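You operate a simulated robot arm through the tools that you are given. There is no shell and no other tool. Be economical: measure what you need, move in short steps, check, and stop when the job is done.

Carry out the task below with a simulated robot arm. There is one attempt and no reset: what you move stays moved.

JOB
Reset both guides of machine two to the width on its ticket, and lock them again.
Fine: free each lock knob to move its guide; lower the rod at the end.

It is judged by the outcome, as a careful person would: the job done as asked, and still so three seconds after it is handed in. It fails if anything else is knocked over, pushed out of place, dropped, spilled or broken.

ROBOT AND FRAMES
A 7-joint arm with a two-finger parallel gripper, fixed in place. Base frame: the origin is at the foot of the arm, x ahead of it, y to its left, z up; the work surface is at about z = 0.78. Lengths are in m, angles in rad, forces in N, time in s.
With the tool pointing down near the work surface it reaches from about 0.2 to 0.74 m from the base axis. Its first joint turns from -2.897 to 2.897 rad. Payload 1.57 kg.
Tool frame: the origin (TCP) lies between the finger pads and is the grasp point; the fingertips stand 0.03 m ahead of it; z points along the fingers, y is the line along which they close. Largest opening 0.11 m; finger width 0.024, thickness 0.012; the body of the gripper, 0.048 by 0.112 m, starts 0.078 m behind the TCP.
Orientation is that of the tool frame in the base frame, as a unit quaternion [x, y, z, w]. With the fingers straight down and closing along the base's y, the tool's x points along the base's -x, its y along +y and its z along -z.

CONTROLS
- The arm moves only by the tool arm_command. Its argument "series" is text: rows parted by semicolons, each of 7 numbers parted by spaces: the shift along the tool's x, y, z in m, then the turn, a rotation vector about the tool's x, y, z in rad, then the opening in per cent of the stroke, from 0 (shut) to 100 (fully open). In form: x y z rx ry rz hand; .... A call has 1 to 12 rows; each row shifts and turns the commanded pose from where the row before left it, along the tool's axes as they then stand. Each row takes 0.2 s and may step no farther than 0.05 m and 0.15 rad from the row before; otherwise, or with a gripper value out of range, the whole call is refused. A pose out of reach is approached as far as the arm can. The call stops where the force on the tool passes 40 N (or 10 N more than at its start, if that is more) or the arm is blocked; 0.2 s more then pass. The fingers move at their own pace (about 0.045 m/s each) and stop on an object; they squeeze with about 29 N. The grip force told is the motor's: it shows also when the fingers shut on nothing. Time passes only in rows, and 0.2 s behind the last, so rows that do not move let the fingers close. It gives the time, the measured TCP pose, the force on the tool (base axes), the opening and the grip force at its end, in the units of the frame above (readings bear some noise), with the torque about the TCP (base axes, N m) and any sound that the robot's microphone picked up, and new pictures: "views" is both (left out), scene, wrist or none.
- Cameras (640 x 400 px; columns grow to the right, rows downward): "scene" is fixed at [0.2209, 0.6479, 1.7591]; the picture's right is [-0.88, -0.48, 0.00], its down [-0.42, 0.76, -0.49] and it looks along [0.24, -0.43, -0.87] (base axes); focal length 214 px, centre (320, 200). "wrist" rides on the gripper at [0.07, 0.016, -0.141] in the tool frame; the picture's right is [-0.23, 0.97, 0.00], its down [-0.86, -0.20, -0.48] and it looks along [-0.47, -0.11, 0.88] (tool axes); focal length 222 px, centre (320, 200). There is no depth. A picture from a camera that has moved, and an enlarged one, comes with that camera's place and axes in the base frame and with its lens.
- move_column(by): slides the trunk up (or, below 0, down) by that many m; the arm rides with it, the base frame stays. It gives what a move gives, with no picture.
- enlarge(camera, box): a new picture of the part [left, top, right, bottom] of that camera's present view, enlarged. The clock stands still meanwhile.
- hand_in(): hands the job in; it is judged then, once.

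Go step by step. Nothing tells you positions but the pictures and the camera data: compare them with the known pose of the tool, close in by small moves and look again before you grip or let go. The budget is 120 turns and 200 pictures, counting those below and the enlarged ones. Unless the task says otherwise, let go and move clear before handing in, and close with one line.

The tools are called after "Emit:" by a JSON object that holds its "fn" and its "kwargs". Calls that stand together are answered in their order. arm_command: Moves the arm, as the interface text tells. Its arguments: {"type":"object","properties":{"series":{"type":"string"},"views":{"type":"string","enum":["both","scene","wrist","none"]}},"required":["series"]} The other tools are called the same way: move_column (by) slides the trunk up or down; enlarge (camera, box) takes an enlarged picture of a part of a camera's view; hand_in () hands the job in.

At the start:

```text
time_s: 0.0
tool_pos: [0.3907, 0.1313, 1.4029]
tool_rot: [0.0, 1.0, 0.0, 0.001]
ft_force: [-0.4, 0.2, 0.2]
moment: [-0.01, 0.01, -0.01]
width: 0.1101
gripper_force: 0.0
trunk travel left (down, up): [-0.551, 0.039]
```

scene: 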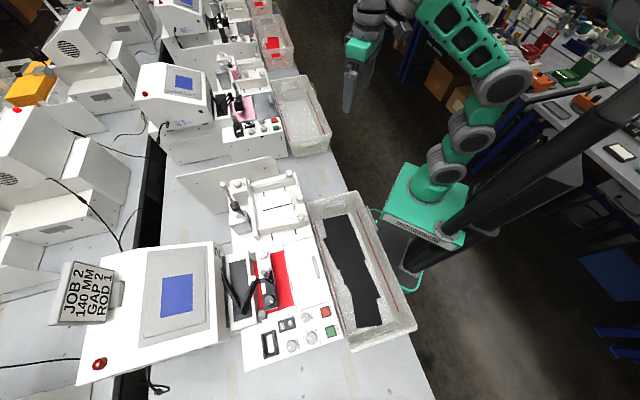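
wrist: 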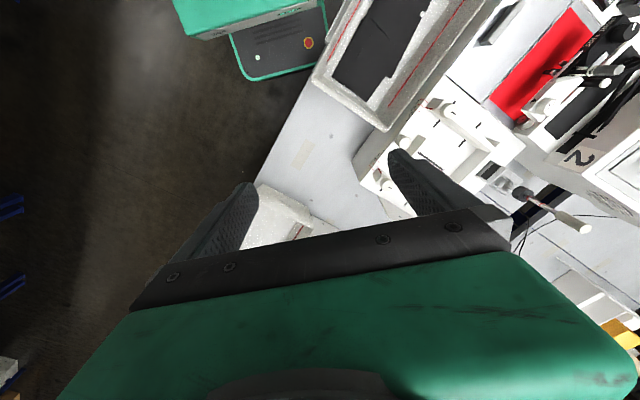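

I see a row of machines, the nearest with a ticket "JOB 2, 140 MM, GAP 2, ROD 1". I'll enlarge the pictures to identify the machine number, guides, knobs and rod.

Emit:
{"fn": "enlarge", "kwargs": {"camera": "scene", "box": [160, 140, 350, 260]}}

Emit:
{"fn": "enlarge", "kwargs": {"camera": "scene", "box": [200, 230, 350, 370]}}

Emit:
{"fn": "enlarge", "kwargs": {"camera": "scene", "box": [40, 240, 200, 340]}}

Emit:
{"fn": "enlarge", "kwargs": {"camera": "wrist", "box": [360, 0, 640, 240]}}

Emit:
{"fn": "enlarge", "kwargs": {"camera": "scene", "box": [130, 0, 330, 160]}}

```text
3.33 times, centred on (255, 200) of scene
camera zoom: at [0.2209, 0.6479, 1.7591], right [-0.88, -0.48, 0.0], down [-0.42, 0.76, -0.49], along [0.24, -0.43, -0.87], focal length 715 px, centre (537, 200)
```

zoom: 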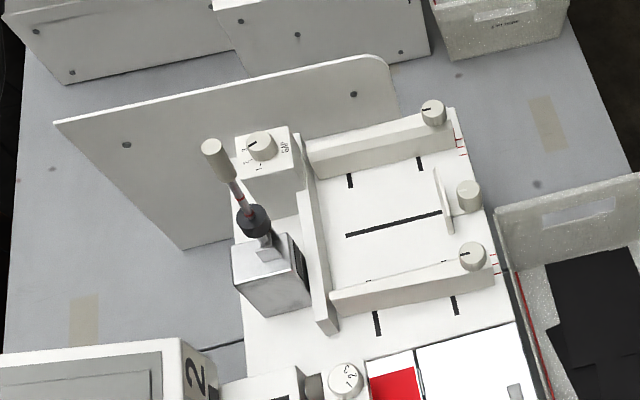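

```text
2.86 times, centred on (275, 300) of scene
camera zoom: at [0.2209, 0.6479, 1.7591], right [-0.88, -0.48, 0.0], down [-0.42, 0.76, -0.49], along [0.24, -0.43, -0.87], focal length 613 px, centre (449, -86)
```

zoom: 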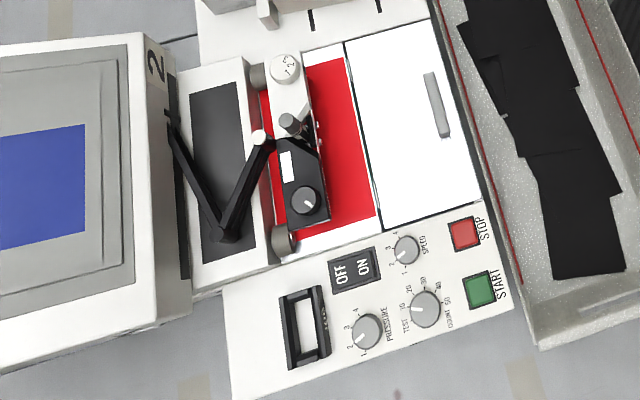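

```text
4.00 times, centred on (120, 290) of scene
camera zoom: at [0.2209, 0.6479, 1.7591], right [-0.88, -0.48, 0.0], down [-0.42, 0.76, -0.49], along [0.24, -0.43, -0.87], focal length 858 px, centre (1120, -160)
```

zoom: 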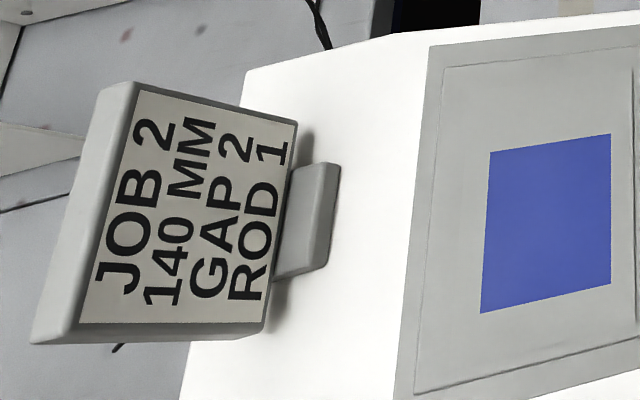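

```text
1.67 times, centred on (500, 120) of wrist
camera zoom: at [0.3206, 0.1473, 1.5445], right [0.23, 0.97, 0.0], down [0.86, -0.2, 0.48], along [0.47, -0.11, -0.88], focal length 370 px, centre (20, 333)
```

zoom: 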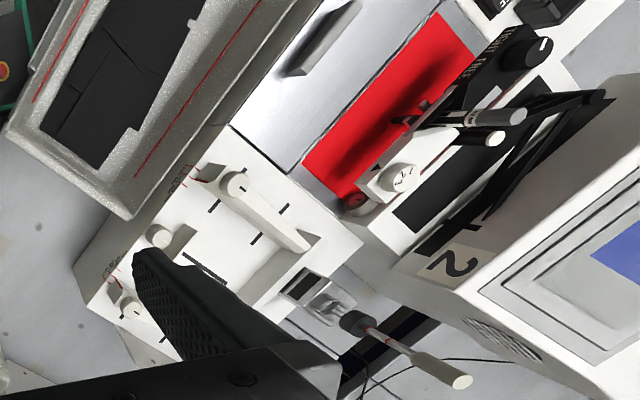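

```text
2.50 times, centred on (230, 80) of scene
camera zoom: at [0.2209, 0.6479, 1.7591], right [-0.88, -0.48, 0.0], down [-0.42, 0.76, -0.49], along [0.24, -0.43, -0.87], focal length 536 px, centre (545, 500)
```

zoom: 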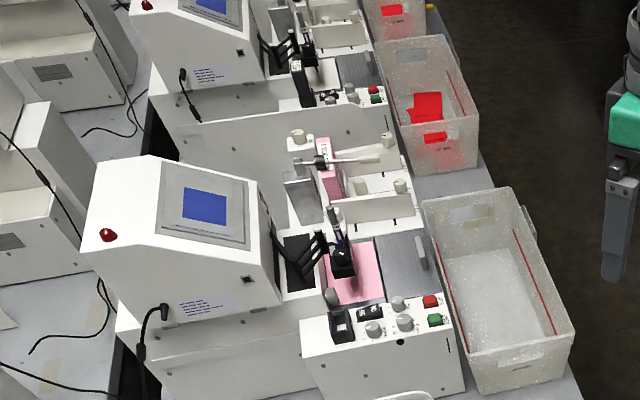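

Machine two is the near one: its tray has two guides, each with a lock knob at its near end (around [0.44,0.40,1.05] and [0.58,0.25,1.05]), and a rod standing up near [0.61,0.49,1.27]. I'll bring the wrist camera over the tray to read it closely.

Emit:
{"fn": "arm_command", "kwargs": {"series": "-0.025 0.035 0.012 0 0 0 100; -0.025 0.035 0.012 0 0 0 100; -0.025 0.035 0.012 0 0 0 100; -0.025 0.035 0.012 0 0 0 100; -0.025 0.035 0.012 0 0 0 100; -0.025 0.035 0.012 0 0 0 100", "views": "wrist"}}

```text
time_s: 1.4
tool_pos: [0.5142, 0.3209, 1.3057]
tool_rot: [0.001, 1.0, -0.001, 0.001]
ft_force: [0.6, 0.5, -0.2]
moment: [-0.08, 0.02, 0.02]
width: 0.11
gripper_force: 0.0
out of reach, approached as far as the arm can: row 4, 5, 6
trunk travel left (down, up): [-0.551, 0.039]
camera wrist: at [0.4439, 0.3367, 1.4464], right [0.23, 0.97, 0.0], down [0.86, -0.2, 0.48], along [0.47, -0.11, -0.88], focal length 222 px, centre (320, 200)
```

wrist: 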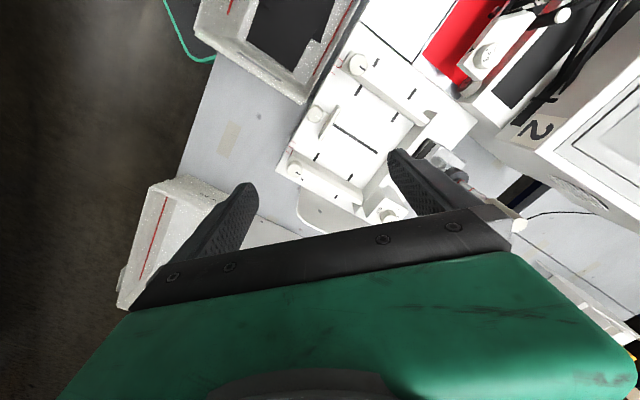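

The tray is in view, so I'll enlarge it to read the scales and knobs before going on.

Emit:
{"fn": "enlarge", "kwargs": {"camera": "wrist", "box": [270, 30, 450, 230]}}

Emit:
{"fn": "enlarge", "kwargs": {"camera": "wrist", "box": [310, 30, 390, 80]}}

Emit:
{"fn": "enlarge", "kwargs": {"camera": "wrist", "box": [260, 140, 340, 200]}}

Emit:
{"fn": "enlarge", "kwargs": {"camera": "scene", "box": [270, 165, 320, 225]}}

```text
2.00 times, centred on (360, 130) of wrist
camera zoom: at [0.4439, 0.3367, 1.4464], right [0.23, 0.97, 0.0], down [0.86, -0.2, 0.48], along [0.47, -0.11, -0.88], focal length 444 px, centre (240, 340)
```

zoom: 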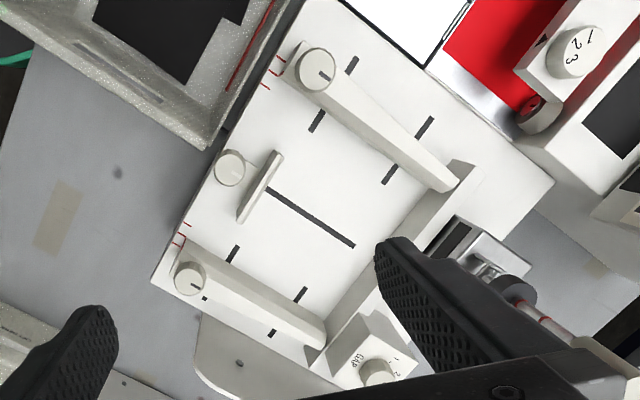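

```text
8.00 times, centred on (350, 55) of wrist
camera zoom: at [0.4439, 0.3367, 1.4464], right [0.23, 0.97, 0.0], down [0.86, -0.2, 0.48], along [0.47, -0.11, -0.88], focal length 1777 px, centre (80, 1360)
```

zoom: 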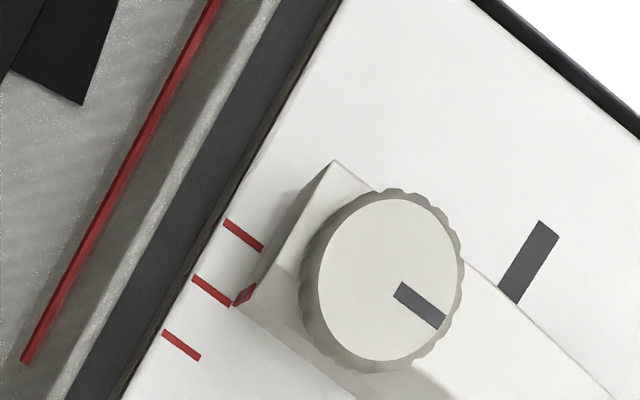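

```text
6.67 times, centred on (300, 170) of wrist
camera zoom: at [0.4439, 0.3367, 1.4464], right [0.23, 0.97, 0.0], down [0.86, -0.2, 0.48], along [0.47, -0.11, -0.88], focal length 1481 px, centre (453, 400)
```

zoom: 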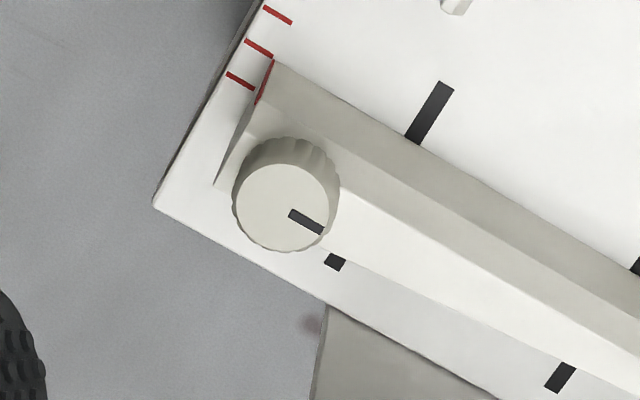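

```text
6.67 times, centred on (295, 195) of scene
camera zoom: at [0.2209, 0.6479, 1.7591], right [-0.88, -0.48, 0.0], down [-0.42, 0.76, -0.49], along [0.24, -0.43, -0.87], focal length 1430 px, centre (487, 233)
```

zoom: 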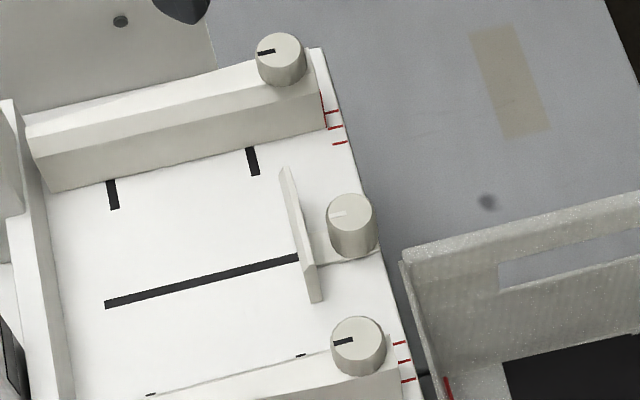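

Each guide has a red index against three red ticks by the front edge, and the knob pointers currently both point along the guide. The tick labels seem to be on the front face, so I'll lower the trunk a bit and look from the front.

Emit:
{"fn": "move_column", "kwargs": {"by": -0.1}}

Emit:
{"fn": "arm_command", "kwargs": {"series": "0.02 -0.015 0 0 0 -0.144 100; 0.02 -0.015 0 0 0 -0.144 100; 0.02 -0.015 0 0 0 -0.144 100; 0.02 -0.015 0 0 0 -0.144 100; 0.02 -0.01 0 0 0 -0.144 100; 0.02 0 0 0 0 -0.144 100; 0.02 0 0 0 0 -0.144 100", "views": "wrist"}}

```text
time_s: 2.7
tool_pos: [0.5118, 0.3182, 1.2061]
tool_rot: [0.0, 1.0, 0.0, 0.0]
ft_force: [-0.4, 0.2, 0.5]
moment: [0.0, 0.0, 0.02]
width: 0.1101
gripper_force: 0.0
trunk travel left (down, up): [-0.451, 0.139]
```

```text
time_s: 4.3
tool_pos: [0.4092, 0.1951, 1.2051]
tool_rot: [-0.484, 0.875, -0.001, 0.0]
ft_force: [-0.9, -0.3, -0.1]
moment: [0.0, 0.02, -0.03]
width: 0.1098
gripper_force: 0.1
trunk travel left (down, up): [-0.451, 0.139]
camera wrist: at [0.3579, 0.1449, 1.3465], right [-0.7, 0.71, 0.0], down [0.62, 0.62, 0.48], along [0.34, 0.34, -0.88], focal length 222 px, centre (320, 200)
```

wrist: 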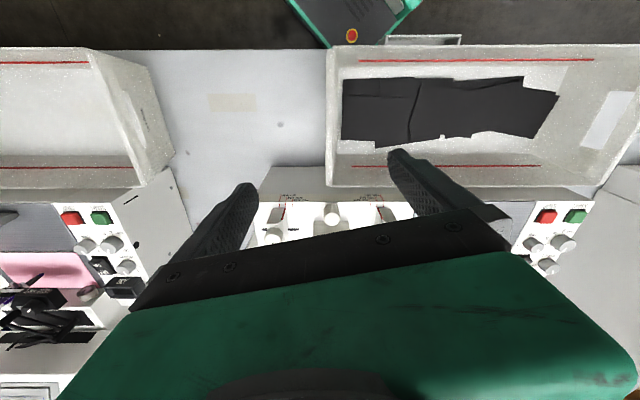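

Emit:
{"fn": "enlarge", "kwargs": {"camera": "wrist", "box": [260, 180, 330, 240]}}

Emit:
{"fn": "enlarge", "kwargs": {"camera": "wrist", "box": [340, 180, 410, 240]}}

```text
6.67 times, centred on (295, 210) of wrist
camera zoom: at [0.3579, 0.1449, 1.3465], right [-0.7, 0.71, 0.0], down [0.62, 0.62, 0.48], along [0.34, 0.34, -0.88], focal length 1481 px, centre (487, 133)
```

zoom: 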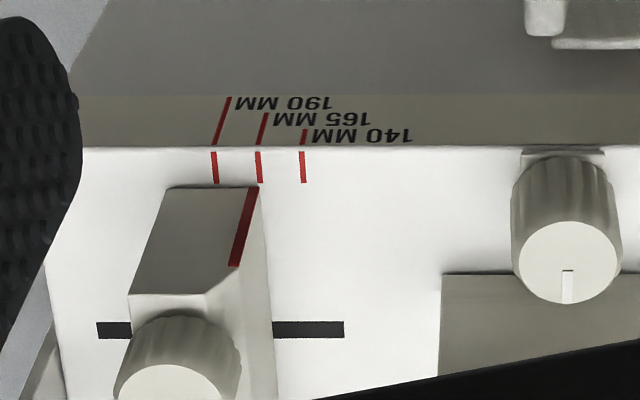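

```text
6.67 times, centred on (375, 210) of wrist
camera zoom: at [0.3579, 0.1449, 1.3465], right [-0.7, 0.71, 0.0], down [0.62, 0.62, 0.48], along [0.34, 0.34, -0.88], focal length 1481 px, centre (-47, 133)
```

zoom: 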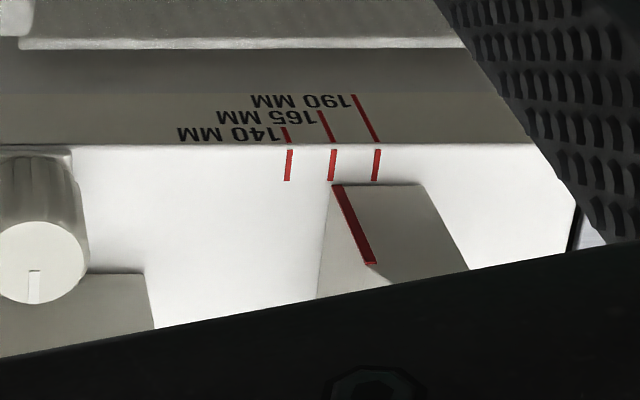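

The labels read 190/165/140 mm. Both guides stand at 165, so each must go inward 12.5 mm to the innermost tick. I'll turn the gripper so the fingers close along the guide, leaving room for a 90° counter-clockwise knob turn.

Emit:
{"fn": "arm_command", "kwargs": {"series": "0 0 0 0 0 0.1497 60; 0 0 0 0 0 0.1497 60; 0 0 0 0 0 0.1497 60; 0 0 0 0 0 0.1497 60; 0 0 0 0 0 0.1497 60; 0 0 0 0 0 0.1497 60; 0 0 0 0 0 0.1497 60; 0 0 0 0 0 0.1497 60; 0 0 0 0 0 0.1497 60; 0 0 0 0 0 0.1497 60; 0 0 0 0 0 0.1497 60; 0 0 0 0 0 0.1497 60", "views": "none"}}

```text
time_s: 6.9
tool_pos: [0.4095, 0.1953, 1.2063]
tool_rot: [0.386, 0.922, -0.001, 0.0]
ft_force: [0.2, 1.0, -0.4]
moment: [0.0, 0.0, -0.02]
width: 0.0659
gripper_force: 0.1
trunk travel left (down, up): [-0.451, 0.139]
```

Emit:
{"fn": "arm_command", "kwargs": {"series": "0.0247 0.0327 0.006 0 0 0 60; 0.0247 0.0327 0.006 0 0 0 60; 0.0247 0.0327 0.006 0 0 0 60; 0.0247 0.0327 0.006 0 0 0 60; 0.0247 0.0327 0.006 0 0 0 60", "views": "both"}}

Emit:
{"fn": "enlarge", "kwargs": {"camera": "wrist", "box": [200, 80, 440, 230]}}

Emit:
{"fn": "enlarge", "kwargs": {"camera": "scene", "box": [230, 150, 340, 230]}}

```text
time_s: 8.1
tool_pos: [0.4397, 0.4001, 1.1761]
tool_rot: [0.384, 0.923, 0.0, -0.001]
ft_force: [-0.3, -0.1, 0.7]
moment: [0.0, 0.0, 0.01]
width: 0.0662
gripper_force: 0.1
trunk travel left (down, up): [-0.451, 0.139]
camera wrist: at [0.4018, 0.4611, 1.3172], right [0.85, 0.52, 0.0], down [0.46, -0.75, 0.48], along [0.25, -0.41, -0.88], focal length 222 px, centre (320, 200)
```

scene: 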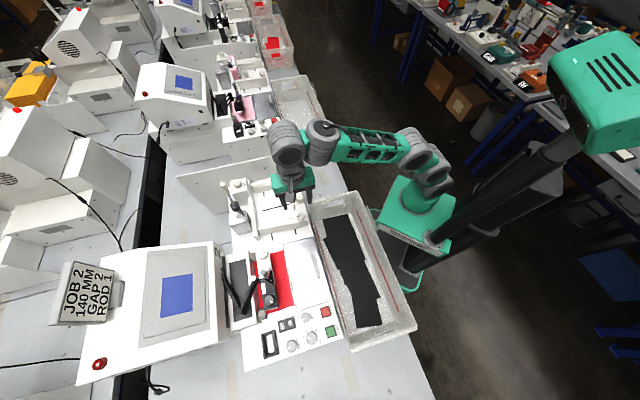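
wrist: 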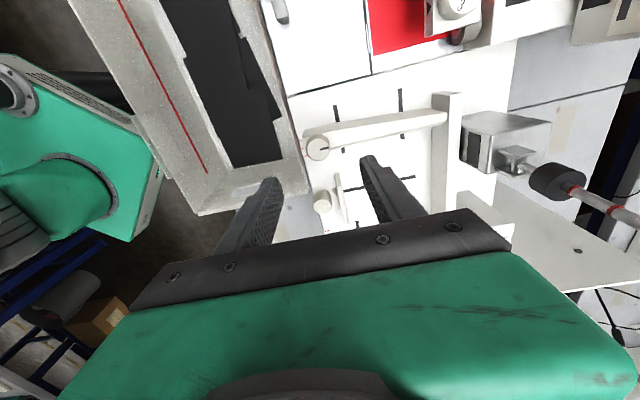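

```text
2.67 times, centred on (320, 155) of wrist
camera zoom: at [0.4018, 0.4611, 1.3172], right [0.85, 0.52, 0.0], down [0.46, -0.75, 0.48], along [0.25, -0.41, -0.88], focal length 592 px, centre (320, 320)
```

zoom: 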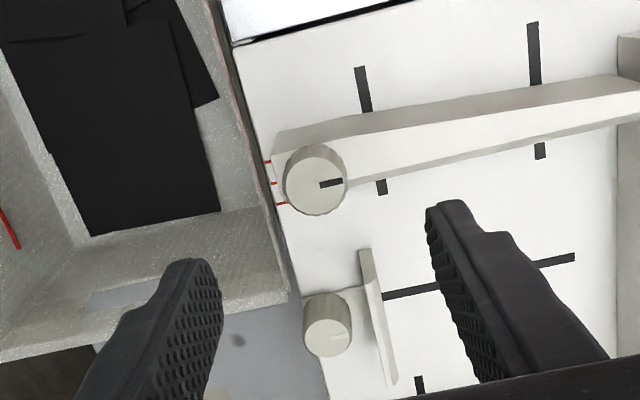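

```text
5.00 times, centred on (285, 190) of scene
camera zoom: at [0.2209, 0.6479, 1.7591], right [-0.88, -0.48, 0.0], down [-0.42, 0.76, -0.49], along [0.24, -0.43, -0.87], focal length 1073 px, centre (495, 250)
```

zoom: 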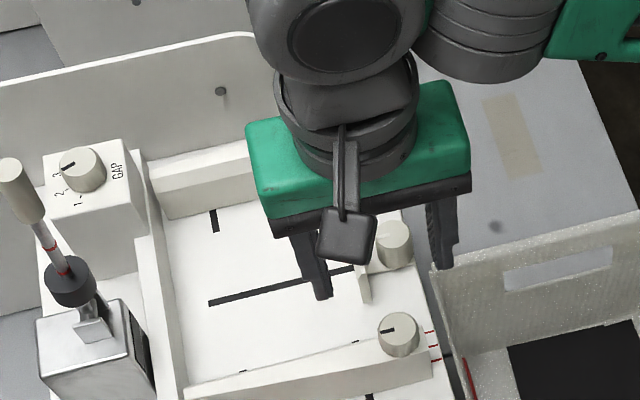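

Knob A is at about (0.437, 0.3995), top z ≈ 1.06, diameter about 27 mm. I'll descend to just around its top and look.

Emit:
{"fn": "arm_command", "kwargs": {"series": "0.0007 -0.0014 0.04 0 0 0 60; 0.0007 -0.0014 0.035 0 0 0 60", "views": "wrist"}}

Emit:
{"fn": "enlarge", "kwargs": {"camera": "wrist", "box": [220, 110, 420, 235]}}

Emit:
{"fn": "enlarge", "kwargs": {"camera": "scene", "box": [265, 170, 335, 230]}}

```text
time_s: 8.7
tool_pos: [0.4361, 0.3991, 1.0999]
tool_rot: [0.385, 0.923, 0.001, 0.0]
ft_force: [-1.3, 0.4, 0.7]
moment: [0.0, 0.0, -0.01]
width: 0.0659
gripper_force: 0.0
trunk travel left (down, up): [-0.451, 0.139]
camera wrist: at [0.3986, 0.4597, 1.2413], right [0.85, 0.52, 0.0], down [0.46, -0.75, 0.48], along [0.25, -0.41, -0.88], focal length 222 px, centre (320, 200)
```

wrist: 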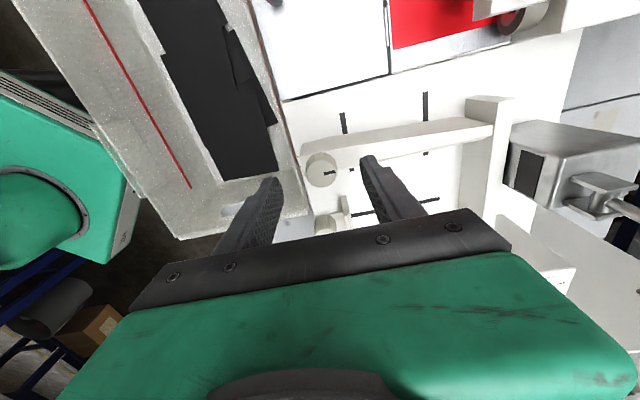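

```text
3.20 times, centred on (320, 172) of wrist
camera zoom: at [0.3986, 0.4597, 1.2413], right [0.85, 0.52, 0.0], down [0.46, -0.75, 0.48], along [0.25, -0.41, -0.88], focal length 711 px, centre (320, 288)
```

zoom: 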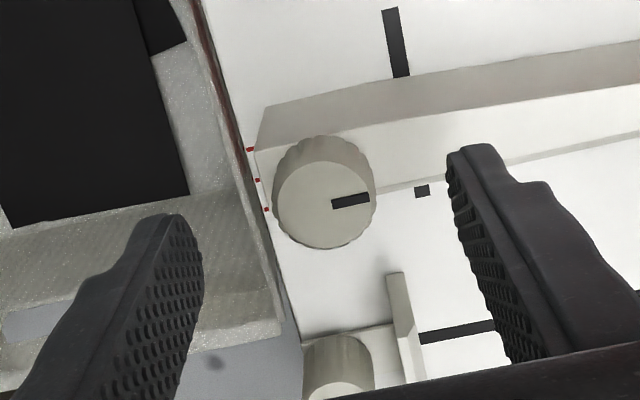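

```text
6.67 times, centred on (300, 200) of scene
camera zoom: at [0.2209, 0.6479, 1.7591], right [-0.88, -0.48, 0.0], down [-0.42, 0.76, -0.49], along [0.24, -0.43, -0.87], focal length 1430 px, centre (453, 200)
```

zoom: 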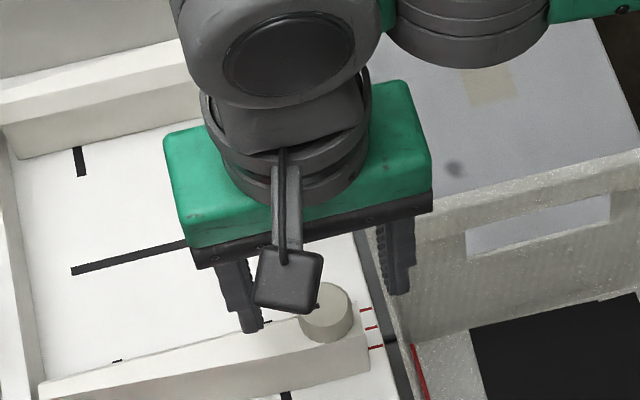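

Emit:
{"fn": "arm_command", "kwargs": {"series": "0 0 0.014 0 0 0 55; 0 0 0 0 0 0 55", "views": "wrist"}}

Emit:
{"fn": "enlarge", "kwargs": {"camera": "wrist", "box": [220, 110, 420, 235]}}

Emit:
{"fn": "enlarge", "kwargs": {"camera": "scene", "box": [265, 170, 335, 230]}}

```text
time_s: 9.3
tool_pos: [0.4369, 0.398, 1.0846]
tool_rot: [0.384, 0.923, 0.0, 0.0]
ft_force: [0.4, -0.2, -1.2]
moment: [0.0, 0.0, 0.0]
width: 0.0606
gripper_force: 0.0
trunk travel left (down, up): [-0.451, 0.139]
camera wrist: at [0.3986, 0.459, 1.2266], right [0.85, 0.52, 0.0], down [0.46, -0.75, 0.48], along [0.25, -0.41, -0.88], focal length 222 px, centre (320, 200)
```

wrist: 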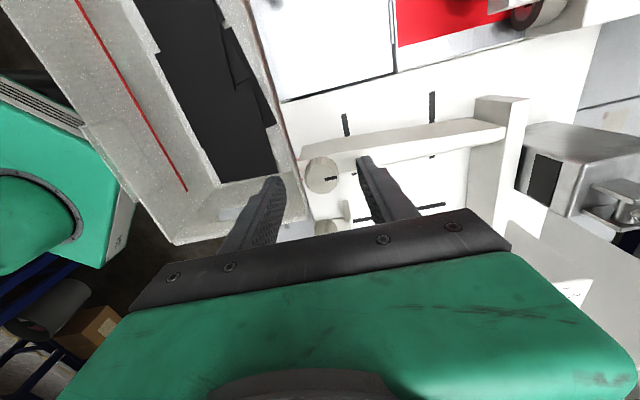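

```text
3.20 times, centred on (320, 172) of wrist
camera zoom: at [0.3986, 0.459, 1.2266], right [0.85, 0.52, 0.0], down [0.46, -0.75, 0.48], along [0.25, -0.41, -0.88], focal length 711 px, centre (320, 288)
```

zoom: 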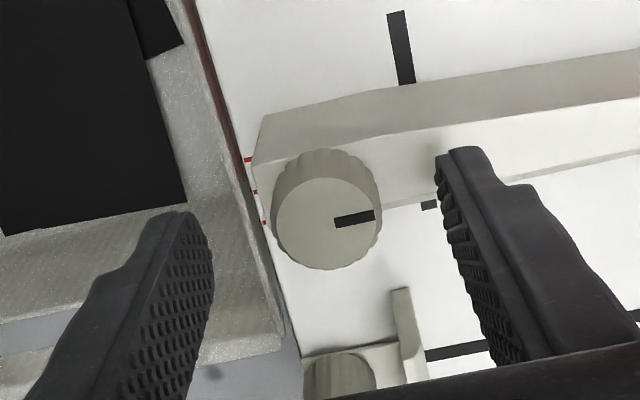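

```text
6.67 times, centred on (300, 200) of scene
camera zoom: at [0.2209, 0.6479, 1.7591], right [-0.88, -0.48, 0.0], down [-0.42, 0.76, -0.49], along [0.24, -0.43, -0.87], focal length 1430 px, centre (453, 200)
```

zoom: 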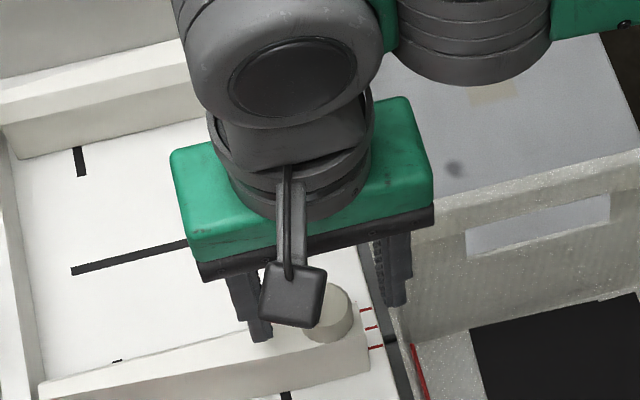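

Emit:
{"fn": "arm_command", "kwargs": {"series": "0.0005 0.001 0.006 0 0 0 55; 0 0 0 0 0 0 30; 0 0 0 0 0 0 20; 0 0 0 0 0 0 10; 0 0 0 0 0 0 10; 0 0 0 0 0 0 10", "views": "wrist"}}

Emit:
{"fn": "enlarge", "kwargs": {"camera": "wrist", "box": [220, 110, 420, 235]}}

```text
time_s: 10.7
tool_pos: [0.4363, 0.399, 1.0805]
tool_rot: [0.384, 0.923, -0.001, 0.0]
ft_force: [5.0, 5.8, 0.2]
moment: [0.1, -0.11, 0.01]
width: 0.0295
gripper_force: 39.5
trunk travel left (down, up): [-0.451, 0.139]
camera wrist: at [0.3989, 0.46, 1.2211], right [0.85, 0.52, 0.0], down [0.46, -0.75, 0.48], along [0.25, -0.41, -0.88], focal length 222 px, centre (320, 200)
```

wrist: 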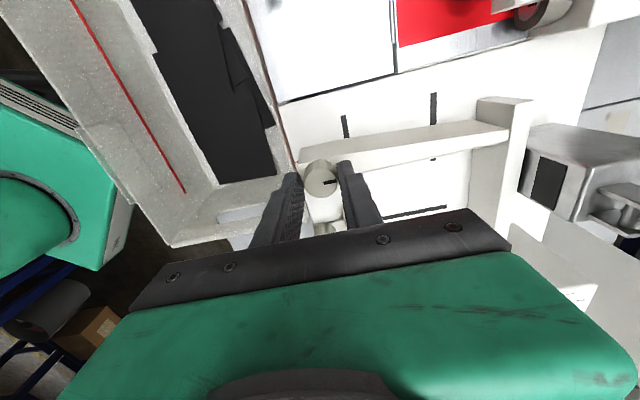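

```text
3.20 times, centred on (320, 172) of wrist
camera zoom: at [0.3989, 0.46, 1.2211], right [0.85, 0.52, 0.0], down [0.46, -0.75, 0.48], along [0.25, -0.41, -0.88], focal length 711 px, centre (320, 288)
```

zoom: 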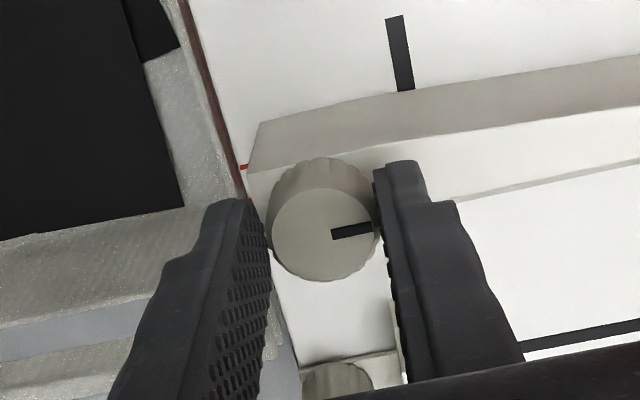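

The knob is gripped (width 29.5 mm). Now I'll try a small counter-clockwise turn and check the torque.

Emit:
{"fn": "arm_command", "kwargs": {"series": "0 0 0 0 0 -0.1 10; 0 0 0 0 0 -0.1 10; 0 0 0 0 0 -0.1 10", "views": "wrist"}}

Emit:
{"fn": "enlarge", "kwargs": {"camera": "wrist", "box": [220, 110, 420, 235]}}

```text
time_s: 11.5
tool_pos: [0.4359, 0.3984, 1.0802]
tool_rot: [0.242, 0.97, -0.001, -0.001]
ft_force: [4.3, -2.8, -7.8]
moment: [0.01, -0.55, -0.01]
width: 0.0296
gripper_force: 38.9
trunk travel left (down, up): [-0.451, 0.139]
camera wrist: at [0.3823, 0.4457, 1.2211], right [0.66, 0.75, 0.0], down [0.66, -0.58, 0.48], along [0.36, -0.32, -0.88], focal length 222 px, centre (320, 200)
```

wrist: 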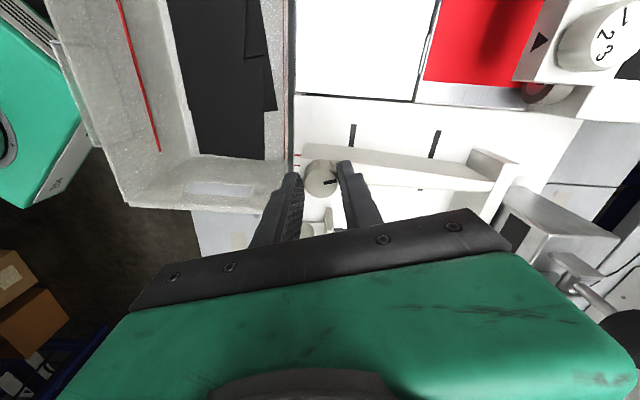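

```text
3.20 times, centred on (320, 172) of wrist
camera zoom: at [0.3823, 0.4457, 1.2211], right [0.66, 0.75, 0.0], down [0.66, -0.58, 0.48], along [0.36, -0.32, -0.88], focal length 711 px, centre (320, 288)
```

zoom: 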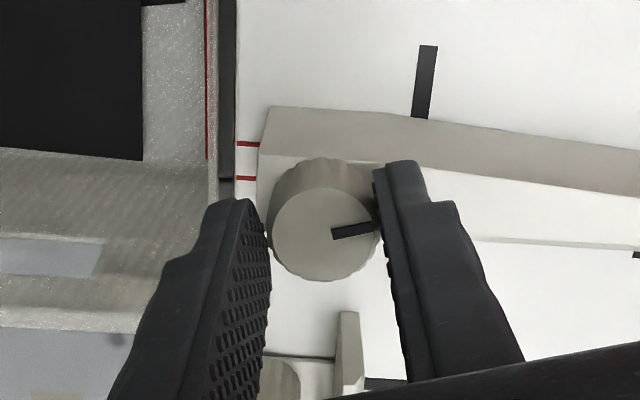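

The knob turns freely with the gripper. Continuing in stages.

Emit:
{"fn": "arm_command", "kwargs": {"series": "0 0 0 0 0 -0.13 10; 0 0 0 0 0 -0.13 10; 0 0 0 0 0 -0.13 10; 0 0 0 0 0 -0.1 10", "views": "none"}}

```text
time_s: 12.5
tool_pos: [0.4352, 0.3965, 1.0804]
tool_rot: [-0.001, 1.0, -0.002, -0.002]
ft_force: [-0.8, -15.2, -20.3]
moment: [-0.12, -0.44, -0.08]
width: 0.0294
gripper_force: 39.0
trunk travel left (down, up): [-0.451, 0.139]
```

Emit:
{"fn": "enlarge", "kwargs": {"camera": "wrist", "box": [220, 110, 420, 235]}}

Emit:
{"fn": "enlarge", "kwargs": {"camera": "scene", "box": [265, 170, 335, 230]}}

```text
3.20 times, centred on (320, 172) of wrist
camera zoom: at [0.3662, 0.4134, 1.2214], right [0.23, 0.97, 0.0], down [0.86, -0.2, 0.48], along [0.46, -0.11, -0.88], focal length 711 px, centre (320, 288)
```

zoom: 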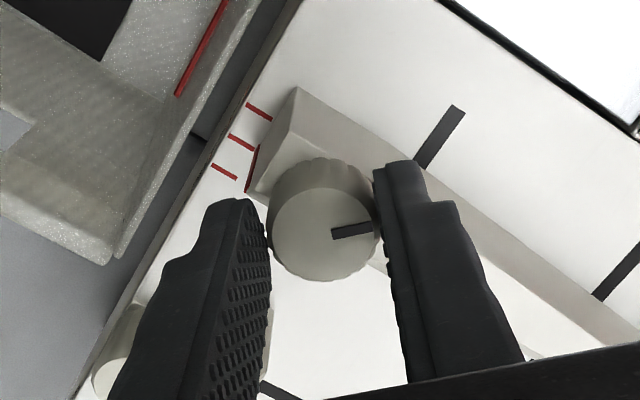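

```text
6.67 times, centred on (300, 200) of scene
camera zoom: at [0.2209, 0.6479, 1.7591], right [-0.88, -0.48, 0.0], down [-0.42, 0.76, -0.49], along [0.24, -0.43, -0.87], focal length 1430 px, centre (453, 200)
```

zoom: 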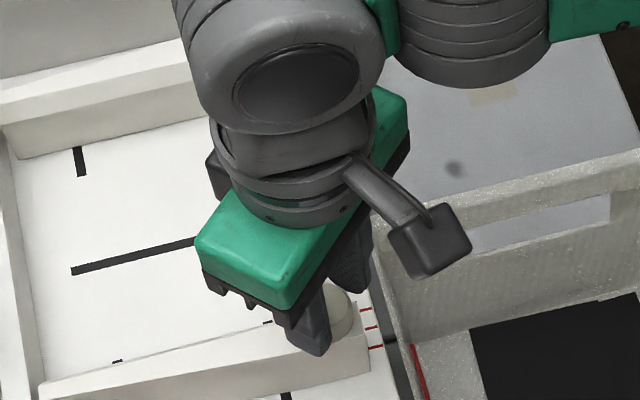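

The knob is at 45°, with some side load from being slightly off-centre. I'll relieve it and continue.

Emit:
{"fn": "arm_command", "kwargs": {"series": "0.0005 -0.0025 0.002 0 0 0 10; 0 0 0 0 0 0 10", "views": "none"}}

```text
time_s: 13.1
tool_pos: [0.4354, 0.397, 1.0817]
tool_rot: [-0.001, 1.0, 0.001, 0.001]
ft_force: [3.3, -6.7, -7.9]
moment: [-0.42, 0.49, -0.04]
width: 0.0294
gripper_force: 39.1
trunk travel left (down, up): [-0.451, 0.139]
```

Emit:
{"fn": "arm_command", "kwargs": {"series": "0 -0.0005 0.0005 0 0 -0.13 10; 0 0 0 0 0 -0.13 10; 0 0 0 0 0 -0.13 10", "views": "none"}}

```text
time_s: 13.9
tool_pos: [0.4345, 0.3959, 1.0798]
tool_rot: [-0.195, 0.981, 0.001, 0.001]
ft_force: [3.7, -1.5, 3.1]
moment: [-0.33, 0.13, 0.0]
width: 0.0295
gripper_force: 39.2
trunk travel left (down, up): [-0.451, 0.139]
```

Emit:
{"fn": "arm_command", "kwargs": {"series": "0 0 0 0 0 -0.13 10; 0 0 0 0 0 -0.13 10; 0 0 0 0 0 -0.12 10", "views": "wrist"}}

Emit:
{"fn": "enlarge", "kwargs": {"camera": "wrist", "box": [220, 110, 420, 235]}}

```text
time_s: 14.7
tool_pos: [0.4362, 0.3954, 1.0794]
tool_rot: [-0.377, 0.926, 0.001, 0.001]
ft_force: [2.5, -1.5, 7.4]
moment: [0.43, -0.64, 0.01]
width: 0.0294
gripper_force: 38.9
trunk travel left (down, up): [-0.451, 0.139]
camera wrist: at [0.3732, 0.3585, 1.221], right [-0.52, 0.86, 0.0], down [0.75, 0.45, 0.48], along [0.41, 0.25, -0.88], focal length 222 px, centre (320, 200)
```

wrist: 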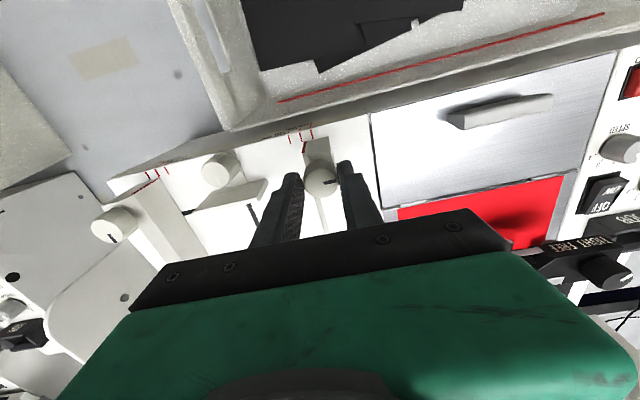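

```text
3.20 times, centred on (320, 172) of wrist
camera zoom: at [0.3732, 0.3585, 1.221], right [-0.52, 0.86, 0.0], down [0.75, 0.45, 0.48], along [0.41, 0.25, -0.88], focal length 711 px, centre (320, 288)
```

zoom: 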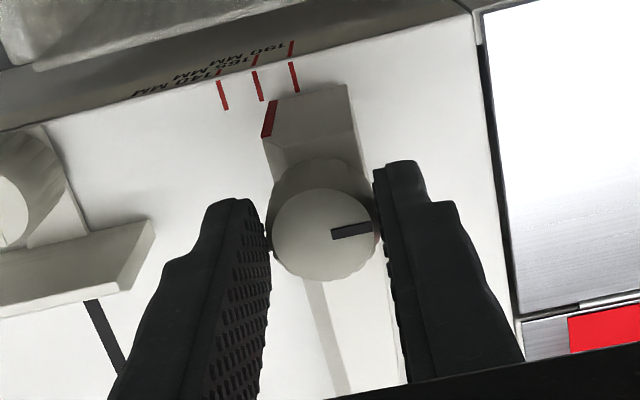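

The knob is now at 90°. I'll test-slide the guide a little inward (tool −y).

Emit:
{"fn": "arm_command", "kwargs": {"series": "0 -0.002 0 0 0 0 10; 0 -0.002 0 0 0 0 10; 0 0 0 0 0 0 10", "views": "wrist"}}

Emit:
{"fn": "enlarge", "kwargs": {"camera": "wrist", "box": [220, 110, 420, 235]}}

```text
time_s: 15.5
tool_pos: [0.4357, 0.393, 1.0804]
tool_rot: [-0.377, 0.926, 0.001, 0.001]
ft_force: [0.0, 5.4, 21.3]
moment: [-0.23, 0.44, 0.0]
width: 0.0294
gripper_force: 39.5
trunk travel left (down, up): [-0.451, 0.139]
camera wrist: at [0.3749, 0.3563, 1.2208], right [-0.52, 0.86, 0.0], down [0.75, 0.45, 0.48], along [0.41, 0.25, -0.88], focal length 222 px, centre (320, 200)
```

wrist: 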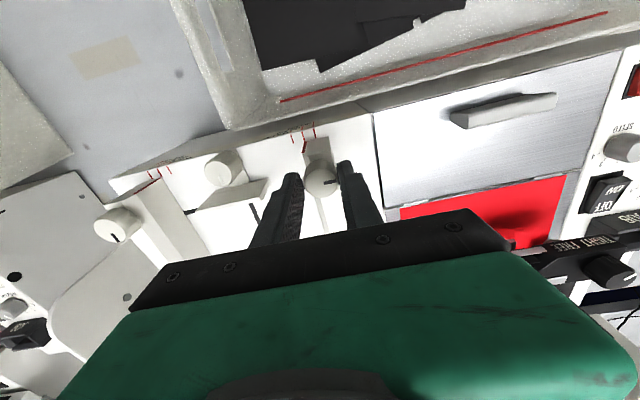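

```text
3.20 times, centred on (320, 172) of wrist
camera zoom: at [0.3749, 0.3563, 1.2208], right [-0.52, 0.86, 0.0], down [0.75, 0.45, 0.48], along [0.41, 0.25, -0.88], focal length 711 px, centre (320, 288)
```

zoom: 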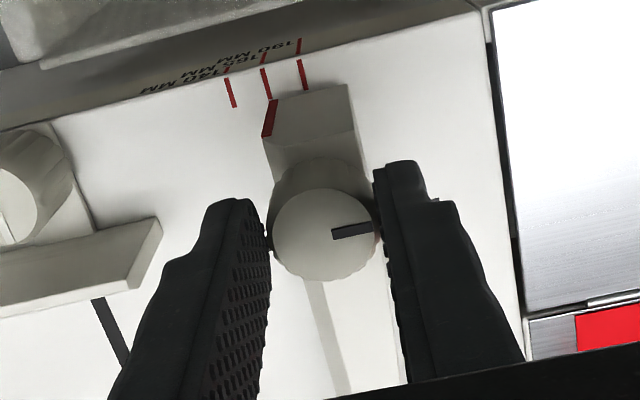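

The guide slides. I'll relieve the vertical load slightly and carry on inward.

Emit:
{"fn": "arm_command", "kwargs": {"series": "0 0 -0.0015 0 0 0 10; 0 -0.002 0 0 0 0 10; 0 -0.002 0 0 0 0 10; 0 -0.002 0 0 0 0 10; 0 0 0 0 0 0 10", "views": "wrist"}}

Emit:
{"fn": "enlarge", "kwargs": {"camera": "wrist", "box": [260, 100, 380, 175]}}

```text
time_s: 16.7
tool_pos: [0.4418, 0.3874, 1.0805]
tool_rot: [-0.375, 0.927, 0.0, 0.0]
ft_force: [10.2, 9.6, 7.5]
moment: [0.8, -0.81, 0.01]
width: 0.0297
gripper_force: 38.3
trunk travel left (down, up): [-0.451, 0.139]
camera wrist: at [0.3807, 0.3515, 1.2211], right [-0.52, 0.86, 0.0], down [0.75, 0.45, 0.48], along [0.41, 0.25, -0.88], focal length 222 px, centre (320, 200)
```

wrist: 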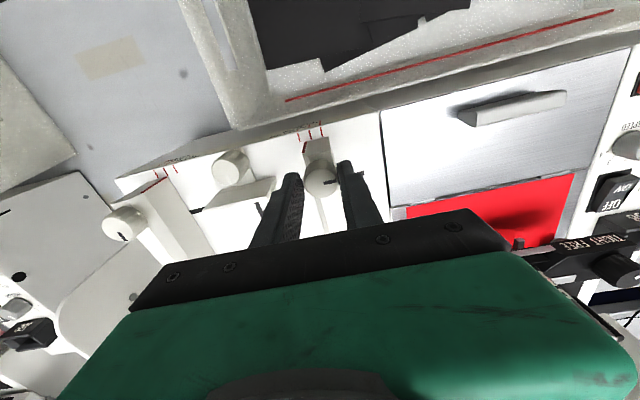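

```text
5.33 times, centred on (320, 138) of wrist
camera zoom: at [0.3807, 0.3515, 1.2211], right [-0.52, 0.86, 0.0], down [0.75, 0.45, 0.48], along [0.41, 0.25, -0.88], focal length 1185 px, centre (320, 533)
```

zoom: 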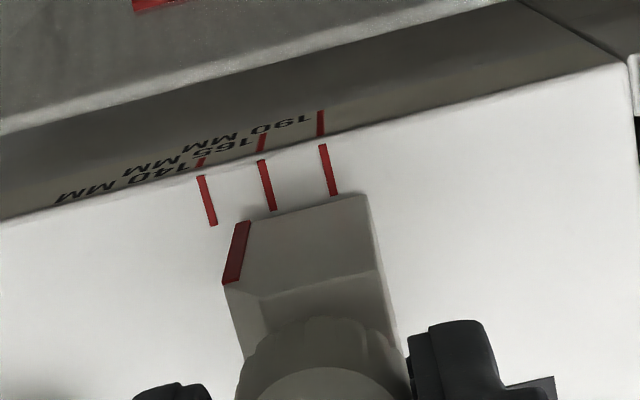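

Emit:
{"fn": "arm_command", "kwargs": {"series": "0 -0.0015 0 0 0 0 10; 0 -0.0015 0 0 0 0 10; 0 0 0 0 0 0 10", "views": "wrist"}}

Emit:
{"fn": "enlarge", "kwargs": {"camera": "wrist", "box": [260, 100, 380, 175]}}

Emit:
{"fn": "enlarge", "kwargs": {"camera": "scene", "box": [280, 190, 320, 220]}}

```text
time_s: 17.5
tool_pos: [0.4435, 0.3863, 1.0792]
tool_rot: [-0.376, 0.926, 0.0, -0.001]
ft_force: [8.6, 5.7, 6.8]
moment: [0.23, -0.51, 0.01]
width: 0.0295
gripper_force: 39.1
trunk travel left (down, up): [-0.451, 0.139]
camera wrist: at [0.383, 0.3496, 1.2212], right [-0.52, 0.86, 0.0], down [0.75, 0.45, 0.48], along [0.41, 0.25, -0.88], focal length 222 px, centre (320, 200)
```

wrist: 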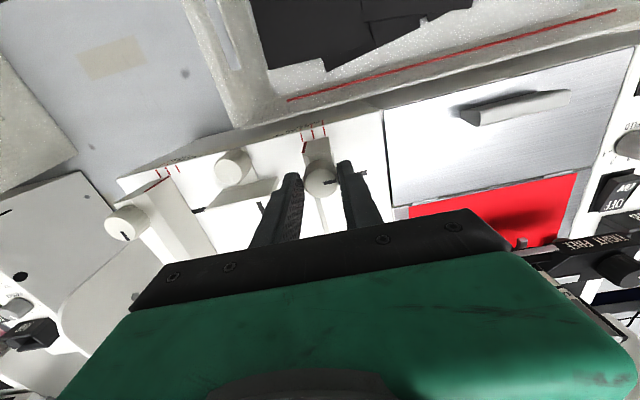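

```text
5.33 times, centred on (320, 138) of wrist
camera zoom: at [0.383, 0.3496, 1.2212], right [-0.52, 0.86, 0.0], down [0.75, 0.45, 0.48], along [0.41, 0.25, -0.88], focal length 1185 px, centre (320, 533)
```

zoom: 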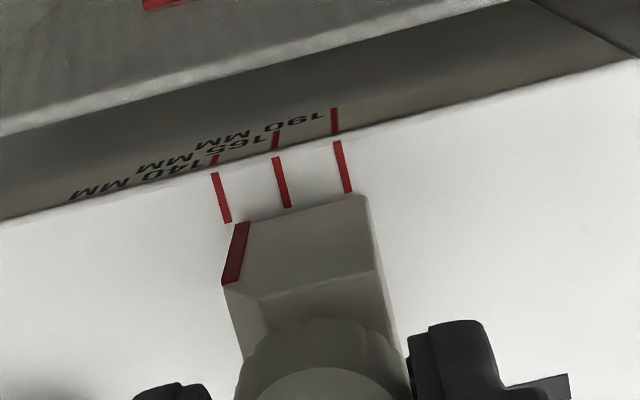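

```text
13.33 times, centred on (300, 205) of scene
camera zoom: at [0.2209, 0.6479, 1.7591], right [-0.88, -0.48, 0.0], down [-0.42, 0.76, -0.49], along [0.24, -0.43, -0.87], focal length 2860 px, centre (587, 133)
```

zoom: 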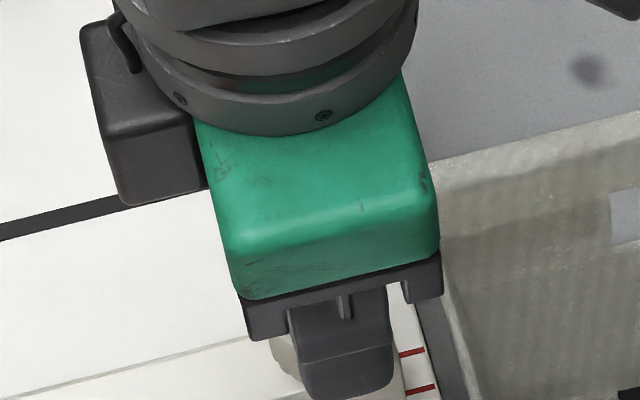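

About 1 mm remains. I'll finish that and start turning the knob back clockwise, compensating for the knob sitting 2.6 mm off the tool axis.

Emit:
{"fn": "arm_command", "kwargs": {"series": "0 -0.001 0 0 0 0 10; 0 0 0 0 0 0 10; 0 0.00034 0 0 0 0.13 10; 0 0.00034 0 0 0 0.13 10; 0 0.00034 0 0 0 0.13 10; 0 0.00034 0 0 0 0.13 10; 0 0.00034 0 0 0 0.13 10; 0 0.00034 0 0 0 0.13 10", "views": "wrist"}}

Emit:
{"fn": "enlarge", "kwargs": {"camera": "wrist", "box": [240, 100, 380, 190]}}

```text
time_s: 19.3
tool_pos: [0.4438, 0.3883, 1.0799]
tool_rot: [0.005, 1.0, 0.0, 0.0]
ft_force: [7.3, 11.0, 1.1]
moment: [0.47, -0.08, 0.05]
width: 0.0295
gripper_force: 39.1
trunk travel left (down, up): [-0.451, 0.139]
camera wrist: at [0.3742, 0.4051, 1.2211], right [0.24, 0.97, 0.0], down [0.85, -0.21, 0.48], along [0.47, -0.11, -0.88], focal length 222 px, centre (320, 200)
```

wrist: 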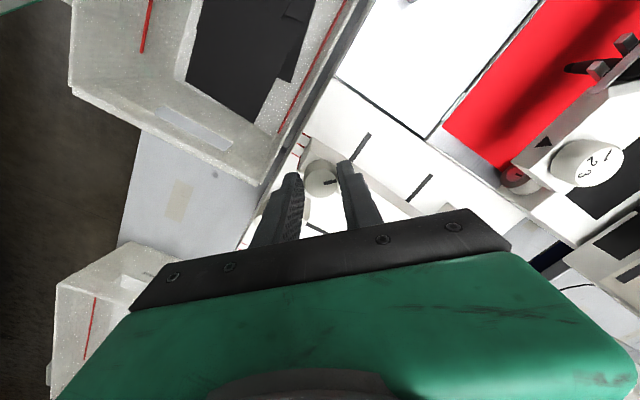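

```text
4.44 times, centred on (310, 145) of wrist
camera zoom: at [0.3742, 0.4051, 1.2211], right [0.24, 0.97, 0.0], down [0.85, -0.21, 0.48], along [0.47, -0.11, -0.88], focal length 987 px, centre (364, 444)
```

zoom: 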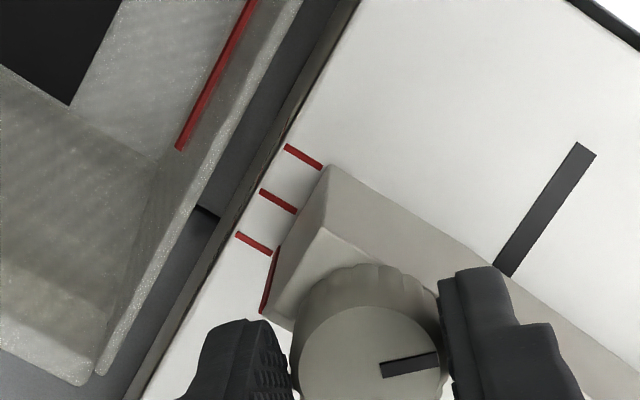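

The index now stands at the 140 tick just as it stood at 165 before. Finishing the lock turn.

Emit:
{"fn": "arm_command", "kwargs": {"series": "0 0.00034 0 0 0 0.13 10; 0 0.00034 0 0 0 0.13 10; 0 0.00034 0 0 0 0.13 10; 0 0.00034 0 0 0 0.13 10; 0 0.00034 0 0 0 0.13 10; 0 0.00034 0 0 0 0.135 10; 0 0 0 0 0 0 10", "views": "wrist"}}

Emit:
{"fn": "enlarge", "kwargs": {"camera": "wrist", "box": [240, 110, 400, 210]}}

```text
time_s: 20.9
tool_pos: [0.445, 0.3916, 1.0799]
tool_rot: [0.386, 0.922, -0.001, 0.001]
ft_force: [2.1, 15.8, 2.4]
moment: [0.57, 0.06, 0.25]
width: 0.0293
gripper_force: 38.8
trunk travel left (down, up): [-0.451, 0.139]
camera wrist: at [0.4079, 0.4518, 1.221], right [0.85, 0.52, 0.0], down [0.46, -0.75, 0.48], along [0.25, -0.41, -0.88], focal length 222 px, centre (320, 200)
```

wrist: 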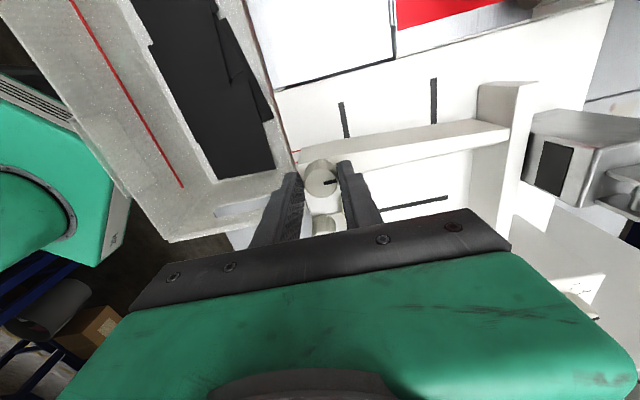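

```text
4.00 times, centred on (320, 160) of wrist
camera zoom: at [0.4079, 0.4518, 1.221], right [0.85, 0.52, 0.0], down [0.46, -0.75, 0.48], along [0.25, -0.41, -0.88], focal length 888 px, centre (320, 360)
```

zoom: 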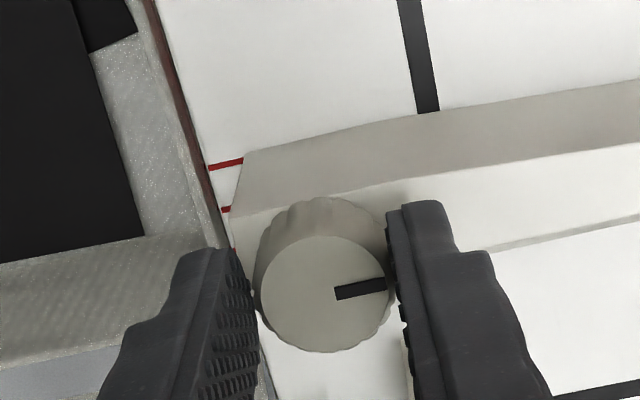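

The lock stop was felt (0.25 N m). I'll release, rise and view from the front for verification.

Emit:
{"fn": "arm_command", "kwargs": {"series": "0 0 0 0 0 0 40; 0 0 0 0 0 0 60; 0 0 0 0 0 0 60; 0 0 -0.04 0 0 0 60; 0 0 -0.045 0 0 0 60; -0.03 -0.03 -0.02 0 0 -0.1 60; -0.03 -0.03 0 0 0 -0.1 60; -0.03 -0.03 0 0 0 -0.15 60; 0 -0.03 0 0 0 -0.15 60; 0 -0.03 0 0 0 -0.15 60", "views": "wrist"}}

```text
time_s: 23.1
tool_pos: [0.4339, 0.2068, 1.1836]
tool_rot: [0.07, 0.998, 0.0, 0.0]
ft_force: [0.4, -0.6, -0.1]
moment: [0.02, 0.0, 0.0]
width: 0.0663
gripper_force: 0.1
trunk travel left (down, up): [-0.451, 0.139]
camera wrist: at [0.3674, 0.2323, 1.3256], right [0.36, 0.93, 0.0], down [0.82, -0.32, 0.48], along [0.45, -0.17, -0.88], focal length 222 px, centre (320, 200)
```

wrist: 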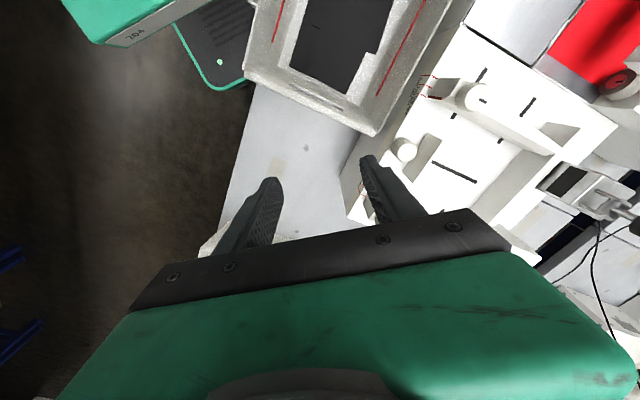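

Emit:
{"fn": "arm_command", "kwargs": {"series": "0.023 -0.015 -0.02 0 0 -0.144 60; 0 0 0 0 0 -0.144 60; 0 0 0 0 0 -0.144 60; 0 0 0 0 0 -0.144 60; 0 0 0 0 0 -0.144 60; 0 0 0 0 0 -0.144 60; 0 0 0 0 0 -0.144 60; 0 0 0 0 0 -0.144 60", "views": "wrist"}}

Emit:
{"fn": "enlarge", "kwargs": {"camera": "wrist", "box": [340, 180, 410, 240]}}

Emit:
{"fn": "enlarge", "kwargs": {"camera": "wrist", "box": [255, 150, 400, 240]}}

```text
time_s: 24.9
tool_pos: [0.4117, 0.1953, 1.2051]
tool_rot: [-0.484, 0.875, 0.0, 0.0]
ft_force: [-0.2, 0.0, 0.4]
moment: [-0.01, 0.0, -0.02]
width: 0.0659
gripper_force: 0.0
trunk travel left (down, up): [-0.451, 0.139]
camera wrist: at [0.3588, 0.1445, 1.3471], right [-0.7, 0.71, 0.0], down [0.62, 0.62, 0.48], along [0.34, 0.34, -0.88], focal length 222 px, centre (320, 200)
```

wrist: 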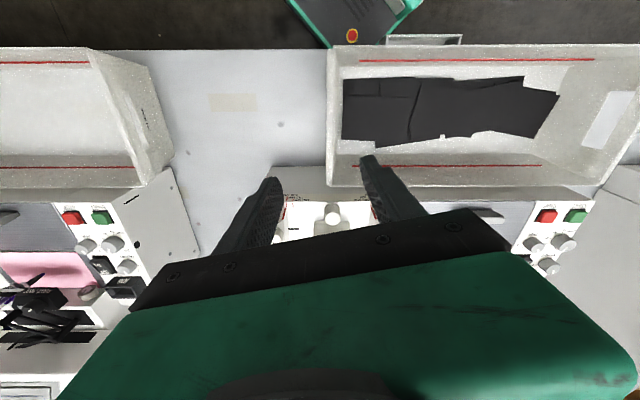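

```text
6.67 times, centred on (375, 210) of wrist
camera zoom: at [0.3588, 0.1445, 1.3471], right [-0.7, 0.71, 0.0], down [0.62, 0.62, 0.48], along [0.34, 0.34, -0.88], focal length 1481 px, centre (-47, 133)
```

zoom: 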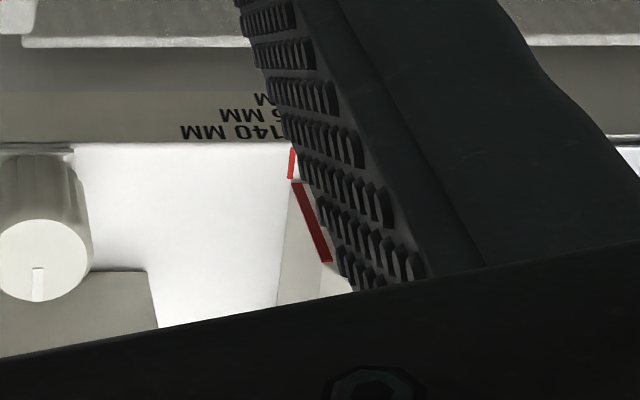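

```text
4.41 times, centred on (328, 195) of wrist
camera zoom: at [0.3588, 0.1445, 1.3471], right [-0.7, 0.71, 0.0], down [0.62, 0.62, 0.48], along [0.34, 0.34, -0.88], focal length 980 px, centre (287, 222)
```

zoom: 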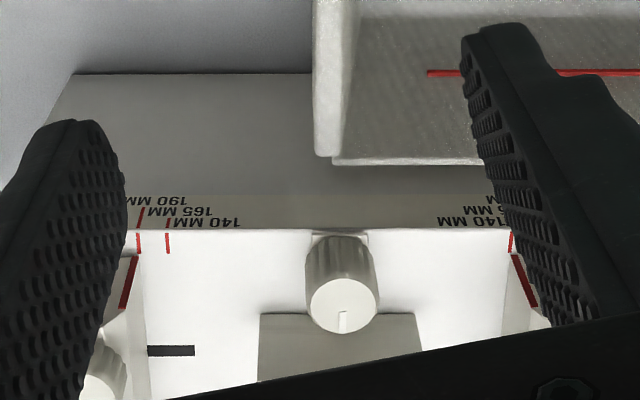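

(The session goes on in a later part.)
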